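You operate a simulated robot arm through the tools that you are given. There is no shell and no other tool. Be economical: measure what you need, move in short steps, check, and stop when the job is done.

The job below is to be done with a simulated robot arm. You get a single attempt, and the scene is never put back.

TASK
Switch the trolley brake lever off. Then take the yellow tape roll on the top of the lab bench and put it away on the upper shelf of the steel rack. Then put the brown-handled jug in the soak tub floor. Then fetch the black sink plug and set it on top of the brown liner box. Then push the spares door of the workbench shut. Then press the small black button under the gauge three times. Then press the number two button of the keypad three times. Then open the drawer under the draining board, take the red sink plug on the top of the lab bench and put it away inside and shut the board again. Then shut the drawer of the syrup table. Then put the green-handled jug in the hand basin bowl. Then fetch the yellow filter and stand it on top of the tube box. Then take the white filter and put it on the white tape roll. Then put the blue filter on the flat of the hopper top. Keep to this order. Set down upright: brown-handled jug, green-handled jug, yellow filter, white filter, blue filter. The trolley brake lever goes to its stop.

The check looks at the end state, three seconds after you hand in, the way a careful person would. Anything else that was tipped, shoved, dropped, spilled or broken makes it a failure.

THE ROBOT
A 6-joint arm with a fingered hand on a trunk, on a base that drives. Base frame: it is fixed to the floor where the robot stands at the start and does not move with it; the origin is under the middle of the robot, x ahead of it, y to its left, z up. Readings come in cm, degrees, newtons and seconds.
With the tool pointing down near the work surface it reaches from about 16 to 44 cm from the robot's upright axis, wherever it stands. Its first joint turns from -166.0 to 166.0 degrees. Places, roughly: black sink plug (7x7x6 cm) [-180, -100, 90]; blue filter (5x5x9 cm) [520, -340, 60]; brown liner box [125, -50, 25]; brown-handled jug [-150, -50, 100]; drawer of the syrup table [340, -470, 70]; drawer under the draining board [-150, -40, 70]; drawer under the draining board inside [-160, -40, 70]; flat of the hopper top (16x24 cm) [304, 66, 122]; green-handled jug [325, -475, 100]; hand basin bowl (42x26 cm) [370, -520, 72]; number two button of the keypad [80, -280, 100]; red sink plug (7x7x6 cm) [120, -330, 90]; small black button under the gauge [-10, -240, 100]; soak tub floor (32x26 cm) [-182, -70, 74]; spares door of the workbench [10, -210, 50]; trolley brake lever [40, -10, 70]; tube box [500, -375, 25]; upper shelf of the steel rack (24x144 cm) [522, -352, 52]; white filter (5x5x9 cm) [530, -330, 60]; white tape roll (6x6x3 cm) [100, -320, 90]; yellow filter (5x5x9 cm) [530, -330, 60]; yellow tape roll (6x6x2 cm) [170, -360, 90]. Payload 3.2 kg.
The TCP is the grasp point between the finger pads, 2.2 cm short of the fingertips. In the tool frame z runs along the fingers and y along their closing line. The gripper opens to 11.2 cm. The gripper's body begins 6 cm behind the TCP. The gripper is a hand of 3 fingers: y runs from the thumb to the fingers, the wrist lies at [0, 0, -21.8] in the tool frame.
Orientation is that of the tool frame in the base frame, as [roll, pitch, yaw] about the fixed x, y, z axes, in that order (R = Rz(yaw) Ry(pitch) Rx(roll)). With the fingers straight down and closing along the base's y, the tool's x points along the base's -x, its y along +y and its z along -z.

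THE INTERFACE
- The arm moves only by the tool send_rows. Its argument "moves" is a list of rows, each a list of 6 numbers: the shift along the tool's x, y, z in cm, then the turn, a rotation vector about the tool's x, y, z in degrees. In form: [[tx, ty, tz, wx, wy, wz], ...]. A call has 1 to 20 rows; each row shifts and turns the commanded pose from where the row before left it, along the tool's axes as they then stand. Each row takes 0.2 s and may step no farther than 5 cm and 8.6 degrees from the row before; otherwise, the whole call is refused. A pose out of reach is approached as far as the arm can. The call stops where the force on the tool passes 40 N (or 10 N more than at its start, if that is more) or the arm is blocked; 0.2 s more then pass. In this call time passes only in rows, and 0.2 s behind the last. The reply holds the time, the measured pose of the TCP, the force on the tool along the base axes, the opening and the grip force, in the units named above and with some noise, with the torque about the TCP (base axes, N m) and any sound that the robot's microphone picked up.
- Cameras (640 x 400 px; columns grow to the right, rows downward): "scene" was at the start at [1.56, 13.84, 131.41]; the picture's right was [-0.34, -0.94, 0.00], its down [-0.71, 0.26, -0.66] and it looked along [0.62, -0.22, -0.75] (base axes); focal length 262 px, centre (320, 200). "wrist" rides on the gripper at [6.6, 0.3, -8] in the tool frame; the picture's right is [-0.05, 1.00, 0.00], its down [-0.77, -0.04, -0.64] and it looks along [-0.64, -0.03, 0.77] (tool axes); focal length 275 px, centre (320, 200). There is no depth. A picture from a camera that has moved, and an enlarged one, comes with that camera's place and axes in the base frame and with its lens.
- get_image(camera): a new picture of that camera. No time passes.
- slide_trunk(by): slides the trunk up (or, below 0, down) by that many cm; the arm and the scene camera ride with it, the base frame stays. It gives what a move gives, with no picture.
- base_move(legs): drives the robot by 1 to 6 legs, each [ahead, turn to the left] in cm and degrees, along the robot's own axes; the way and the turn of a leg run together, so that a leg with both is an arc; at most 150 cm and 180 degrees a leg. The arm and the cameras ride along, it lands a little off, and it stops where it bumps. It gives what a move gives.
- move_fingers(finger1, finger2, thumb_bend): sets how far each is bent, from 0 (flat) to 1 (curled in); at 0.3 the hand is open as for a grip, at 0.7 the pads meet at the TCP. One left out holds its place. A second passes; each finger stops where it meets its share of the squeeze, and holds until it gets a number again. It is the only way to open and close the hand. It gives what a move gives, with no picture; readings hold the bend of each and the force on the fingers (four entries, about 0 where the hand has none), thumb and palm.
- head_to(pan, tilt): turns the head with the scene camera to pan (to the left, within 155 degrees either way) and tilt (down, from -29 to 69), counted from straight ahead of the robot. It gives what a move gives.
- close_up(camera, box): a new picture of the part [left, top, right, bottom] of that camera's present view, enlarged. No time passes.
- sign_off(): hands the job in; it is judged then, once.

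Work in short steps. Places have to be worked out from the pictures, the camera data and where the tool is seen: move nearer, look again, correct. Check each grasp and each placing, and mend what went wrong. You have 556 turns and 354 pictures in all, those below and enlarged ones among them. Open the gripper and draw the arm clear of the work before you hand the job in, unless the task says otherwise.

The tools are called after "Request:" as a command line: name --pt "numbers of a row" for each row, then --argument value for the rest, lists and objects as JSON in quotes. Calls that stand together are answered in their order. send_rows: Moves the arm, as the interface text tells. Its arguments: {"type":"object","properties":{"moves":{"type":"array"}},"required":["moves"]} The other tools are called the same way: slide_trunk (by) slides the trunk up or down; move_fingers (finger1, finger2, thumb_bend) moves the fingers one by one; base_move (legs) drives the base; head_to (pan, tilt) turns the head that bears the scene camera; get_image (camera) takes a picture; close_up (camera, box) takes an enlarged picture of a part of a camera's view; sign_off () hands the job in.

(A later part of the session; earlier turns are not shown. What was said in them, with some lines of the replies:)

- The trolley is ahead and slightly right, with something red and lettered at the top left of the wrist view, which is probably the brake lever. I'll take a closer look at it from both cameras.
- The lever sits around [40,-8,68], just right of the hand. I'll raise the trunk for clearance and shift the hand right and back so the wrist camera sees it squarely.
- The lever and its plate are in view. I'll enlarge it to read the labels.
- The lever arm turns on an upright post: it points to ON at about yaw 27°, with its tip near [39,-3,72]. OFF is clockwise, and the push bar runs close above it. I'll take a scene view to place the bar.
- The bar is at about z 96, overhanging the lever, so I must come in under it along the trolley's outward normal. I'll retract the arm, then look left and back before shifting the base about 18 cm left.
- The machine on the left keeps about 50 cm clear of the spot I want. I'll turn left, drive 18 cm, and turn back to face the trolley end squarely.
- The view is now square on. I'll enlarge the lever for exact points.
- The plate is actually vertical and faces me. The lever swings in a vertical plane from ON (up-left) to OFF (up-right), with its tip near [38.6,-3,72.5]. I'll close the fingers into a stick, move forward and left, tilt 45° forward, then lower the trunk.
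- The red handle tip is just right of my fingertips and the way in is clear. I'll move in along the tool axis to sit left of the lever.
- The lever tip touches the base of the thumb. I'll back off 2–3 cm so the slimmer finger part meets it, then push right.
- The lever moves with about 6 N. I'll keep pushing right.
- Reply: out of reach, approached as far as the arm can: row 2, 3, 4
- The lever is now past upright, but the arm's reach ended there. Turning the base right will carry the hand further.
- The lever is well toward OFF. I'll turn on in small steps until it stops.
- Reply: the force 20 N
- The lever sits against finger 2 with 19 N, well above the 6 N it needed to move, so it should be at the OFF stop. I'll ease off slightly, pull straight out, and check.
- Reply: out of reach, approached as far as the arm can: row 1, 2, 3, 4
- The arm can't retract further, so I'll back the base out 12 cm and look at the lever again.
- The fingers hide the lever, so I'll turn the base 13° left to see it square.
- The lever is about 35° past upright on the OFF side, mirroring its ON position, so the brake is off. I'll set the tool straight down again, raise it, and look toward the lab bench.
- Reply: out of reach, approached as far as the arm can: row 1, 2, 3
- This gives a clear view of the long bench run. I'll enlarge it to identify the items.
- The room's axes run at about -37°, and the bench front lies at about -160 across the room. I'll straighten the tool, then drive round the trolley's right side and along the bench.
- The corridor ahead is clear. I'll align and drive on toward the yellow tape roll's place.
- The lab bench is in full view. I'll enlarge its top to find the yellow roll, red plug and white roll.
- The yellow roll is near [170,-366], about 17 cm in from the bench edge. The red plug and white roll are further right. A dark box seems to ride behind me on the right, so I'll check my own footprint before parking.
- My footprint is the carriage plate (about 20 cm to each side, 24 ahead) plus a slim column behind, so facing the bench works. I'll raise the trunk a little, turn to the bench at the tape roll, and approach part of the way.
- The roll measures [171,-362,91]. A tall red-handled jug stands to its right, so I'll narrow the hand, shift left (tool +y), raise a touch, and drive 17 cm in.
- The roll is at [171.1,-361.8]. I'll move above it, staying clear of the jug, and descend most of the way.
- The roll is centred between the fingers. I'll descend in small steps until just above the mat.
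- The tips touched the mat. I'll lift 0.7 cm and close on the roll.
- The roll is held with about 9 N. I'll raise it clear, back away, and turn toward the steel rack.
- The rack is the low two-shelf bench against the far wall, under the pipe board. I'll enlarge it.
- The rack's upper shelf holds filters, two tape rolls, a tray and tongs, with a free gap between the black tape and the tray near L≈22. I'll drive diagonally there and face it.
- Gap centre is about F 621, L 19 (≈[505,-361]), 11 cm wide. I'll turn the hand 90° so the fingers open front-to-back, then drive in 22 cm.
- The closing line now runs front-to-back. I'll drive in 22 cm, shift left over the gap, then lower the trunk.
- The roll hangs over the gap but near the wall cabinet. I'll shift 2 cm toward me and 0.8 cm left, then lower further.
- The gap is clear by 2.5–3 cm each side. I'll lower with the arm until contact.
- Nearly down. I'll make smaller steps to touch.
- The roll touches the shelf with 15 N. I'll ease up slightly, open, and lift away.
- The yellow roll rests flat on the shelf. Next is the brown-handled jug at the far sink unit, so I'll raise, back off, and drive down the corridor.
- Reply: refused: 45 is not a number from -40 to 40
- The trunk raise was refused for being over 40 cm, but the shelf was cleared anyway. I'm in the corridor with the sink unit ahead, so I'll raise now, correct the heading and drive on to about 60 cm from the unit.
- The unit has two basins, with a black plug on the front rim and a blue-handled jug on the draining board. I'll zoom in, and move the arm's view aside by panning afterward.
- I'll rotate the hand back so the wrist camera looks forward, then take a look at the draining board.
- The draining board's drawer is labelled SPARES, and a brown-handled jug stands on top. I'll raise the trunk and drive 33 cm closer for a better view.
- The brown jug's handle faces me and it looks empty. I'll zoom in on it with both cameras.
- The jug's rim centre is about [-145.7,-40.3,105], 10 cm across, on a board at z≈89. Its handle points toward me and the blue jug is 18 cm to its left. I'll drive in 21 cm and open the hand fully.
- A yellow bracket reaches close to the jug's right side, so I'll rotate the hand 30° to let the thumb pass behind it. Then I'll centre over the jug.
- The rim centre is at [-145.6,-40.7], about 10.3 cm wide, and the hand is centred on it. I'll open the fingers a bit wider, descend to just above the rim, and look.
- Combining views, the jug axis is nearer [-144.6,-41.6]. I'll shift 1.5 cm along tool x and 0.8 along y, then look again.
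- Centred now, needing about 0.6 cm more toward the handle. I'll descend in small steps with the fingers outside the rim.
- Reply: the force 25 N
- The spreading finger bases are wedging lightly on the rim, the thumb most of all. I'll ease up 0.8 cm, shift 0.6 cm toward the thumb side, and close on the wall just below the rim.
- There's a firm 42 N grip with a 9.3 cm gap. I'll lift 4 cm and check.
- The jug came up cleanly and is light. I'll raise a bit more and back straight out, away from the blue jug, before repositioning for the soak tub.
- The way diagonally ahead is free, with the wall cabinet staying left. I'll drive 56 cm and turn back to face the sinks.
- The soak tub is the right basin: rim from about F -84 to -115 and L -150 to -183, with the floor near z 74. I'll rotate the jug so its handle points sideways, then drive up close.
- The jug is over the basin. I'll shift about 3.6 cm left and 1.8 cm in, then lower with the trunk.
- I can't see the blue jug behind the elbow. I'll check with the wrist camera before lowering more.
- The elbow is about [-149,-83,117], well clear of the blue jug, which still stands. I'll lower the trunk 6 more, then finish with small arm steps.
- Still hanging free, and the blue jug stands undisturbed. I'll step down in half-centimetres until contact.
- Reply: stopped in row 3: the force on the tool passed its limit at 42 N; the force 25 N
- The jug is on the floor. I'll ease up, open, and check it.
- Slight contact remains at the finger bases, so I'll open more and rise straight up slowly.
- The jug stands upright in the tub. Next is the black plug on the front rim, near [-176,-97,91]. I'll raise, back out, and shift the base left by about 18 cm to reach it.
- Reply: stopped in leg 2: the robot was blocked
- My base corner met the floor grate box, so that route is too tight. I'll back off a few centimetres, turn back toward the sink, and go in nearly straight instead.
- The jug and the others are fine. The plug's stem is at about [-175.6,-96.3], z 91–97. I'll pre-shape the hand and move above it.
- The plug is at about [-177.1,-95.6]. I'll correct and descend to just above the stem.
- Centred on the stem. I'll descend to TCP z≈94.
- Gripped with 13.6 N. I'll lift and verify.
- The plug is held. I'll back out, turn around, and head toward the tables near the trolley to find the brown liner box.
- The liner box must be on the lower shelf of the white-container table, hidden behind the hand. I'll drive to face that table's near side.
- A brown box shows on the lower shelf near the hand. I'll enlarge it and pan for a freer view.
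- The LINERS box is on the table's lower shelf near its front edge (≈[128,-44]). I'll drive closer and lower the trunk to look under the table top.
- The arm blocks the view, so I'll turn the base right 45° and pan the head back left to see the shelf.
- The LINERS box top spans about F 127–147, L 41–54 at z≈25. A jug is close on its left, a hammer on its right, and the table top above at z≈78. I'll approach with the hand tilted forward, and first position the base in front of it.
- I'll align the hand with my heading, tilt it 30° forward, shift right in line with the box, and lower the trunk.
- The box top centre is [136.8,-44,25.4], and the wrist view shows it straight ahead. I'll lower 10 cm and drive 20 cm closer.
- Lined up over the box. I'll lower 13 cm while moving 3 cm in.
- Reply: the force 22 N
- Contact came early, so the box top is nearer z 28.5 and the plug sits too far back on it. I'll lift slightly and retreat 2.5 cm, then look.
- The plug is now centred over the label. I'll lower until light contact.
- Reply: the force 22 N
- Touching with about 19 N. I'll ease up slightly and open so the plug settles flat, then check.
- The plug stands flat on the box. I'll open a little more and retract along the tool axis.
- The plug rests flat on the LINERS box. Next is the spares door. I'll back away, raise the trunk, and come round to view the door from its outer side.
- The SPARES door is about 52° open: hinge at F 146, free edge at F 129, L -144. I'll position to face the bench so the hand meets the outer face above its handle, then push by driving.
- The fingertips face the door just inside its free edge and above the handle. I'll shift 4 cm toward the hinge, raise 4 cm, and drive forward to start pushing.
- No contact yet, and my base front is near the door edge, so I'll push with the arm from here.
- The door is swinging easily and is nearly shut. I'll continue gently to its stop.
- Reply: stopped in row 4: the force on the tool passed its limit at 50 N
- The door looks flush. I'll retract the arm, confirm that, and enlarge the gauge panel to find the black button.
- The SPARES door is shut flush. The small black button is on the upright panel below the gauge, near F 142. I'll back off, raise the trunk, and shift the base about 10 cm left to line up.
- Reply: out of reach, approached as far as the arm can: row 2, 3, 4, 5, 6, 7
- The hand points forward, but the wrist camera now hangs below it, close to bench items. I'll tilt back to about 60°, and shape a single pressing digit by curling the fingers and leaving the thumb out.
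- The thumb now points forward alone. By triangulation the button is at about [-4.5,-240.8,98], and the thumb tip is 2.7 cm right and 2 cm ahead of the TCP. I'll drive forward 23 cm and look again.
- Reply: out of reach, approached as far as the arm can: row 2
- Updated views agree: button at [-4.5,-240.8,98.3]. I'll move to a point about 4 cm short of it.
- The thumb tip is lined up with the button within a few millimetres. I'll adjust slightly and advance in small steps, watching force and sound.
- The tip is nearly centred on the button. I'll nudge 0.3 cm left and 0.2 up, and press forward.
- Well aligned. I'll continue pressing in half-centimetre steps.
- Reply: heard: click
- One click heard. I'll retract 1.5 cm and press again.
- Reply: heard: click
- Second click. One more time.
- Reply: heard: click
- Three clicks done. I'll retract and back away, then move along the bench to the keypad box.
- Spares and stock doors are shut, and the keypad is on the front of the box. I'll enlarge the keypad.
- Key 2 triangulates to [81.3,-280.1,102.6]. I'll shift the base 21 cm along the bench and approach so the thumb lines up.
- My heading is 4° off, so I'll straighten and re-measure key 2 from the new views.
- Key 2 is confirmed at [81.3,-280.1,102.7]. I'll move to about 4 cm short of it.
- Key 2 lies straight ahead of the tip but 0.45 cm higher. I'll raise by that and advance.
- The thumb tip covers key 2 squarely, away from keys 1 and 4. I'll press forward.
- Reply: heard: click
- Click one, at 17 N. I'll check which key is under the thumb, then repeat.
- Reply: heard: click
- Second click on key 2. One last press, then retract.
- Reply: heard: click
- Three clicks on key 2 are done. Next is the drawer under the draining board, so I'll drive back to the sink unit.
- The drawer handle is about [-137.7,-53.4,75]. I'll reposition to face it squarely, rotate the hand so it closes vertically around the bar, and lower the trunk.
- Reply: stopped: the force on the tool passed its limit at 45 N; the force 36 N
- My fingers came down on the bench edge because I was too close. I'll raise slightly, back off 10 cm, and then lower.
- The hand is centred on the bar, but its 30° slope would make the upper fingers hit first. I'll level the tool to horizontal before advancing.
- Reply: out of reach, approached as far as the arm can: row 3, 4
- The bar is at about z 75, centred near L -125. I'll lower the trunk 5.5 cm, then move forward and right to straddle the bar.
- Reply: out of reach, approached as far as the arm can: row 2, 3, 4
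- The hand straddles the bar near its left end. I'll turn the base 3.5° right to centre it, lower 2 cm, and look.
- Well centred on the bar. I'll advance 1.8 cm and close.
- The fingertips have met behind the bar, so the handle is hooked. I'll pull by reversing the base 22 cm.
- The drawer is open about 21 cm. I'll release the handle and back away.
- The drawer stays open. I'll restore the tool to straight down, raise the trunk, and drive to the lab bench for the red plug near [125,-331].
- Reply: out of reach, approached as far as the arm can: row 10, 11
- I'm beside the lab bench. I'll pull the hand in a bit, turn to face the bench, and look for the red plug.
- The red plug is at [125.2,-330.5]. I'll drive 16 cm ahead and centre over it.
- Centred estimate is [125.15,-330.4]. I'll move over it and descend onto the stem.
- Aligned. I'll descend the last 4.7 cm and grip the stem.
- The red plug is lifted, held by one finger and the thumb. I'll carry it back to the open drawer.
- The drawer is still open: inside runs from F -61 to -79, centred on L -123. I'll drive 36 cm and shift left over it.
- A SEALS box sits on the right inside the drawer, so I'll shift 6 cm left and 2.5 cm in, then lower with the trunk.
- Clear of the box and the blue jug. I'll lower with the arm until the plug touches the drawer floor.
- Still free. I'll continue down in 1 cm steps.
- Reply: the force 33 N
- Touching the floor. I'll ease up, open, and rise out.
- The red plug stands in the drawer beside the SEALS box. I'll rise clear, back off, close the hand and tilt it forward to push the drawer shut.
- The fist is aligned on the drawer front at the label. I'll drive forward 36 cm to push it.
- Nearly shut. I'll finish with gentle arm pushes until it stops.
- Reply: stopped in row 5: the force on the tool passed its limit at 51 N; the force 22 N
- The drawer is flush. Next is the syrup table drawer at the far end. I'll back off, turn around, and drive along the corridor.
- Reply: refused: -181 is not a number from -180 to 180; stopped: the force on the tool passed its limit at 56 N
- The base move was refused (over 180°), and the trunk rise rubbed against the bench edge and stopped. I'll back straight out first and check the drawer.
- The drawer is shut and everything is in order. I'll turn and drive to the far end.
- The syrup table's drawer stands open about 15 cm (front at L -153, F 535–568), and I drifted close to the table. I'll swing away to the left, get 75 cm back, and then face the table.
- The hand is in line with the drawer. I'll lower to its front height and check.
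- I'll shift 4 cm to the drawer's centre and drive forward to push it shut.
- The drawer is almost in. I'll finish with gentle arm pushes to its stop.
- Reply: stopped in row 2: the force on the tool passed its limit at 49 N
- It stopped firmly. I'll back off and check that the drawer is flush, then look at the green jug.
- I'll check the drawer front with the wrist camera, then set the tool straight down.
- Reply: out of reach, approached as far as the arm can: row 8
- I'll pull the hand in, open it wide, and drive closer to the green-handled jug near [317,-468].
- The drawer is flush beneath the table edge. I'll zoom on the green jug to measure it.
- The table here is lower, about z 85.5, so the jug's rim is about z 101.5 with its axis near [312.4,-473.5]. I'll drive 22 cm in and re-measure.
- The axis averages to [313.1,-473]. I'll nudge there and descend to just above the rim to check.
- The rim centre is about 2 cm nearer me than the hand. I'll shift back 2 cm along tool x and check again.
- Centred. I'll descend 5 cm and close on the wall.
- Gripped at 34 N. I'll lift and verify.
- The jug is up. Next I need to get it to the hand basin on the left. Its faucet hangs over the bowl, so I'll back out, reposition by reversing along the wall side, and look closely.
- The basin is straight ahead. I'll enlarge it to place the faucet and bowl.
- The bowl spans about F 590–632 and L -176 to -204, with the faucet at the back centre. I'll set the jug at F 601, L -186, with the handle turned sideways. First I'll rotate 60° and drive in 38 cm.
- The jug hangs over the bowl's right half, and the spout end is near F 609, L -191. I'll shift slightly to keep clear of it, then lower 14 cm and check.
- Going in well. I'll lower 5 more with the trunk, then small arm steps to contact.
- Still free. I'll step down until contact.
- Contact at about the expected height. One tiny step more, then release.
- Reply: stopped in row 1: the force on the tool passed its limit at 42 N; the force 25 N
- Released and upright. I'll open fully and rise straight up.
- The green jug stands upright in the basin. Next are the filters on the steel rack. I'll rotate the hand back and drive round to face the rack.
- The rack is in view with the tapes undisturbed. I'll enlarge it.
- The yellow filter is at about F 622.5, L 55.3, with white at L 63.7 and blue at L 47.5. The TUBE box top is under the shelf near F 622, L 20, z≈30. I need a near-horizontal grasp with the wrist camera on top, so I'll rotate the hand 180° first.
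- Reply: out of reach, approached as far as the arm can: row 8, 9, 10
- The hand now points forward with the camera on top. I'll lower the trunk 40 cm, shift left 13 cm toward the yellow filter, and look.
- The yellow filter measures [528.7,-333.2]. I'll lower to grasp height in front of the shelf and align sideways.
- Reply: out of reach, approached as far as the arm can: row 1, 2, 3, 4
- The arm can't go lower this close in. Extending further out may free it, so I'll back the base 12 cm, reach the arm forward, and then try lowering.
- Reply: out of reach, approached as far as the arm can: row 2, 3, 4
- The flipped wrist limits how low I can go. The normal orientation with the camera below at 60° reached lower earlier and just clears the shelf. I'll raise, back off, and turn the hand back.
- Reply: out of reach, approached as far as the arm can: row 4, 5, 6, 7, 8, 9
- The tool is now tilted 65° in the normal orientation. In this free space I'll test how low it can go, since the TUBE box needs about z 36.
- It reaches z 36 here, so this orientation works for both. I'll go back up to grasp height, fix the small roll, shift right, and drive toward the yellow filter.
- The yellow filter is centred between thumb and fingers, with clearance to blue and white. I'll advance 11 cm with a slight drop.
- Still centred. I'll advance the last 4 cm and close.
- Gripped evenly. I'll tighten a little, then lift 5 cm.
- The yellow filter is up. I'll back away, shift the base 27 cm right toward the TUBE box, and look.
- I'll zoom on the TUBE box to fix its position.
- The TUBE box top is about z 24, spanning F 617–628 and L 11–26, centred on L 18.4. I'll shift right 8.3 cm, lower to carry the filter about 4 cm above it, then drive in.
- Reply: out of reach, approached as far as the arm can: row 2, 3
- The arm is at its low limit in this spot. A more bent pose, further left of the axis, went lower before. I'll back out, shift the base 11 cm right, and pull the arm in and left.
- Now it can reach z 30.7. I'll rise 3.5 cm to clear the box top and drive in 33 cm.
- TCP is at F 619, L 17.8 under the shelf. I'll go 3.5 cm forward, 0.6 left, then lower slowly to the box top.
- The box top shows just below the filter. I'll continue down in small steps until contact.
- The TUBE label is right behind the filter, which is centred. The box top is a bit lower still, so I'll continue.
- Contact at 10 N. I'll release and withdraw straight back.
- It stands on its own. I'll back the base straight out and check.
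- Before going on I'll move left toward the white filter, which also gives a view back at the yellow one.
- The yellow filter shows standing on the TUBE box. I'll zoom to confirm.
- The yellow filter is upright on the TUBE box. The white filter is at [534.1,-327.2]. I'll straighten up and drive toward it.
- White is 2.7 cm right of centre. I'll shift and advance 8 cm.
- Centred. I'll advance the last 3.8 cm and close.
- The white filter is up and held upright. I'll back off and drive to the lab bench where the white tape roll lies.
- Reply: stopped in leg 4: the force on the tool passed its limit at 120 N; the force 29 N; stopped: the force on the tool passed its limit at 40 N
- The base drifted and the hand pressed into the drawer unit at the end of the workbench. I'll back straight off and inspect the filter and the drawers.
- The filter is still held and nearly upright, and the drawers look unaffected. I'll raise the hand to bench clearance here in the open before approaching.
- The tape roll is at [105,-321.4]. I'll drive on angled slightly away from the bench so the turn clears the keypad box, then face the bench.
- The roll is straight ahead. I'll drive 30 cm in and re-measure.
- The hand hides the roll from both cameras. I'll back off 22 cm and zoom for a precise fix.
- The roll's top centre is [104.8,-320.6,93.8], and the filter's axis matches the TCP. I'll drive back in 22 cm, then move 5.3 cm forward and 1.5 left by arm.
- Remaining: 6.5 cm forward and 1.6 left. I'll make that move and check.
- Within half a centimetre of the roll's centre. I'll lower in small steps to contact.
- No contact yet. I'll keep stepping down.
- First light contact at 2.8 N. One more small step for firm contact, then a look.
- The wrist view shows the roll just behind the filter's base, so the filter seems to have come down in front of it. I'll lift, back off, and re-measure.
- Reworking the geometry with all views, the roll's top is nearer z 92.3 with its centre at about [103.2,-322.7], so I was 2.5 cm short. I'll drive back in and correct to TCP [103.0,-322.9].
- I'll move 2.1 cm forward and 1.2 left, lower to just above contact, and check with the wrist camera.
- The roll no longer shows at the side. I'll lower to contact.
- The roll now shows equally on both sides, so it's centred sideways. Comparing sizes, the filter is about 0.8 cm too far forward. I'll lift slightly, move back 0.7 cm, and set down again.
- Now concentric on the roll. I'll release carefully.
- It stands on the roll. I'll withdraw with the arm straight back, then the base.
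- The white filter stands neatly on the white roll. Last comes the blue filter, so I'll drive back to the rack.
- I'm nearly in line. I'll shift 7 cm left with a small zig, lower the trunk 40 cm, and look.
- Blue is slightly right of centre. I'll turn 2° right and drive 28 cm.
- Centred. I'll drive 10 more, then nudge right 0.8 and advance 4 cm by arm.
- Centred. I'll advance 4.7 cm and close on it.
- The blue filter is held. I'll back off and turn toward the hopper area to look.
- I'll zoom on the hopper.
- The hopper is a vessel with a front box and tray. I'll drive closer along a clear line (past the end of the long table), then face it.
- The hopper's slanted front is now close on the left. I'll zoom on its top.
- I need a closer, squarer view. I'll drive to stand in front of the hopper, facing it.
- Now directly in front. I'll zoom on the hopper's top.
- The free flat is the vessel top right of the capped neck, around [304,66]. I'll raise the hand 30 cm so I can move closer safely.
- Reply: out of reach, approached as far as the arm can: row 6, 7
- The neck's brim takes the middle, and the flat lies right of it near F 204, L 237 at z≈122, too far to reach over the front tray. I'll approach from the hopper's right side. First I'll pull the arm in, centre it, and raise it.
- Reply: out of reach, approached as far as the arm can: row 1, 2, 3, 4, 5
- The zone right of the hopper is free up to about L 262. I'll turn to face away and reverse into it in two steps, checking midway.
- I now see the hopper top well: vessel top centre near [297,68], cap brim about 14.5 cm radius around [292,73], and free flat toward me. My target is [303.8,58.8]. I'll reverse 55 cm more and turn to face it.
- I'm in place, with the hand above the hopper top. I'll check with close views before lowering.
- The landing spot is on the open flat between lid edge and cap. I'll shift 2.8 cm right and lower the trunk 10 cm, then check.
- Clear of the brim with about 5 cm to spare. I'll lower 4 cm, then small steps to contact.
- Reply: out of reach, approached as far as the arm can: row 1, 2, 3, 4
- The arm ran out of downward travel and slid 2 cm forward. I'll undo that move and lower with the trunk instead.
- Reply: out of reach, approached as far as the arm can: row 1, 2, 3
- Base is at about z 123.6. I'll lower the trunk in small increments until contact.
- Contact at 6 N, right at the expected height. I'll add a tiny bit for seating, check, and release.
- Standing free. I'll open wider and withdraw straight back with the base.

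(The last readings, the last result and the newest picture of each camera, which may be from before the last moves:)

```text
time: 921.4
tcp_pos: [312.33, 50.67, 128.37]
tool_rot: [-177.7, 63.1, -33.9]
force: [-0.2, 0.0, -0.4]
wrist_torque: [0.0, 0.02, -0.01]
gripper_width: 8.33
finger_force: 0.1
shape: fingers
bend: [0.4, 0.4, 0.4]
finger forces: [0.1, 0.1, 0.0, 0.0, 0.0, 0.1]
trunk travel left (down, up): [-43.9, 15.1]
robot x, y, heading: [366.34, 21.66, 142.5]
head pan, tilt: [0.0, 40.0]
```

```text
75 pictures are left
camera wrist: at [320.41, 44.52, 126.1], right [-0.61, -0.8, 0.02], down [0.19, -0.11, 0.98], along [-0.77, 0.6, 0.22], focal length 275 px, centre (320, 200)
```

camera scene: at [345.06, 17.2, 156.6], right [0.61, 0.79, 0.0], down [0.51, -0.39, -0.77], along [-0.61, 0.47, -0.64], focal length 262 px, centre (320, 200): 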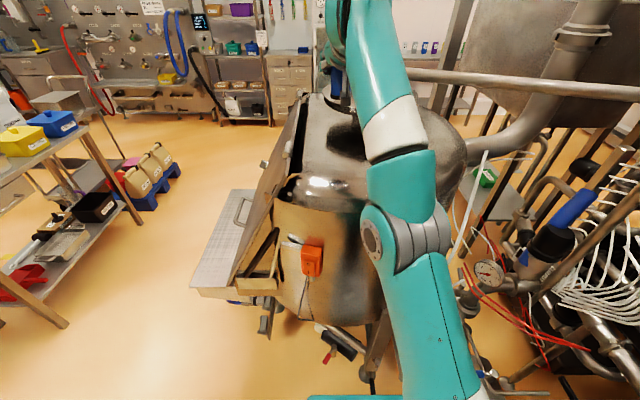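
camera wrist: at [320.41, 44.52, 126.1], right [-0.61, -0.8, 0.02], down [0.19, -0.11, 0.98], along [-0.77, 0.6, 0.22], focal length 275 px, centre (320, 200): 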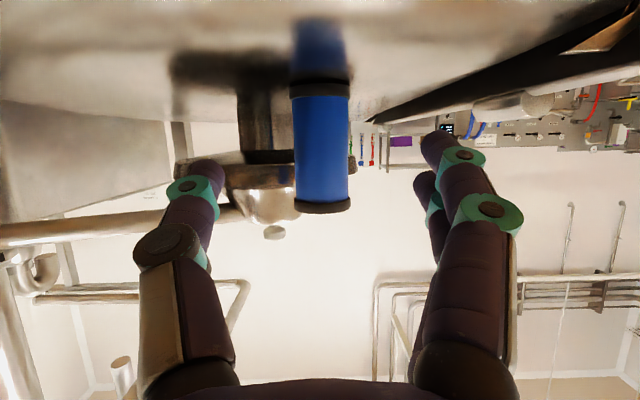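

The blue filter stands upright on the hopper top. I'll raise the arm and draw clear, then take a last look.

Request:
slide_trunk --by 12

Request:
base_move --legs '[[-6, 0], [0, 80], [45, 0]]'

Request:
head_to --pan -130 --tilt 30

Request:
get_image --camera "scene"

```text
time: 922.9
tcp_pos: [312.29, 50.66, 140.36]
tool_rot: [-177.7, 63.1, -34.1]
force: [0.0, -0.3, 0.3]
wrist_torque: [0.0, -0.03, 0.04]
gripper_width: 8.31
finger_force: 0.0
shape: fingers
bend: [0.4, 0.4, 0.4]
finger forces: [0.0, 0.1, 0.0, 0.1, 0.0, 0.0]
trunk travel left (down, up): [-55.9, 3.1]
robot x, y, heading: [366.51, 21.72, 142.7]
head pan, tilt: [0.0, 40.0]
```

```text
time: 929.5
tcp_pos: [300.62, -60.15, 140.29]
tool_rot: [-177.7, 63.1, 45.8]
force: [0.1, -0.2, -0.6]
wrist_torque: [0.0, -0.01, -0.02]
gripper_width: 8.31
finger_force: 0.0
shape: fingers
bend: [0.4, 0.4, 0.4]
finger forces: [0.1, 0.0, 0.1, 0.0, 0.0, 0.1]
trunk travel left (down, up): [-55.9, 3.1]
robot x, y, heading: [338.61, -11.89, -137.3]
head pan, tilt: [0.0, 40.0]
```

```text
time: 931.6
tcp_pos: [300.56, -60.13, 140.37]
tool_rot: [-177.8, 63.0, 45.9]
force: [-1.3, 0.6, -0.5]
wrist_torque: [0.0, 0.01, -0.01]
gripper_width: 8.32
finger_force: 0.1
shape: fingers
bend: [0.4, 0.4, 0.4]
finger forces: [0.0, 0.0, 0.1, 0.0, 0.0, 0.1]
trunk travel left (down, up): [-55.9, 3.1]
robot x, y, heading: [338.72, -11.64, -137.3]
head pan, tilt: [-130.0, 30.0]
```

```text
74 pictures are left
camera scene: at [354.12, -11.09, 155.14], right [1.0, 0.04, 0.0], down [0.02, -0.5, -0.87], along [-0.04, 0.87, -0.5], focal length 262 px, centre (320, 200)
```

scene: 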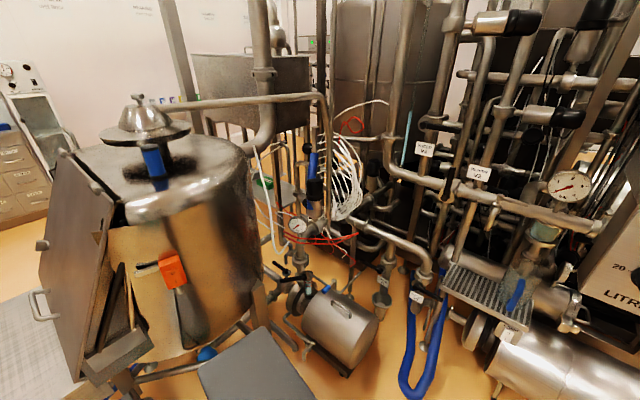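

I'll zoom to confirm it's upright and well on the flat.

Request:
close_up --camera "scene" --box '[80, 80, 260, 220]'

```text
2.86 times, centred on (170, 150) of scene
camera zoom: at [354.12, -11.09, 155.14], right [1.0, 0.04, 0.0], down [0.02, -0.5, -0.87], along [-0.04, 0.87, -0.5], focal length 748 px, centre (749, 343)
```

zoom: 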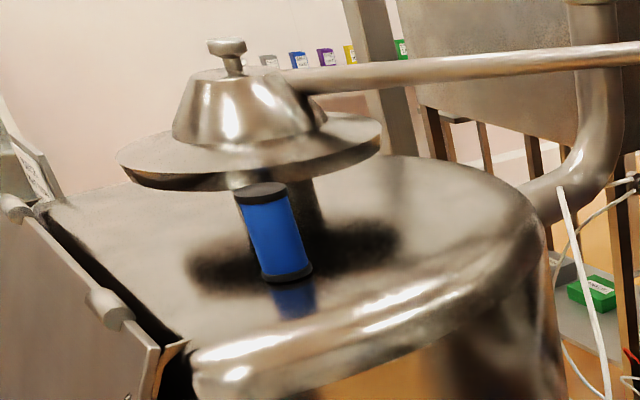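

The blue filter is upright and fully on the flat, and the arm is clear with the hand open. All thirteen steps are done and checked, so I'm handing in.

Request:
sign_off

```text
The job is handed in.
```

All thirteen steps were carried out in the order given, the blue filter now stands on the hopper top, and the job is handed in with the gripper open and the arm clear of the work.

Two contacts along the way could matter to the check. The base bumped the floor grate box by the sink, and it still looked square to the wall afterwards. The hand also pressed into the drawer unit at the end of the workbench at about 120 N, and the drawers looked undisturbed afterwards.
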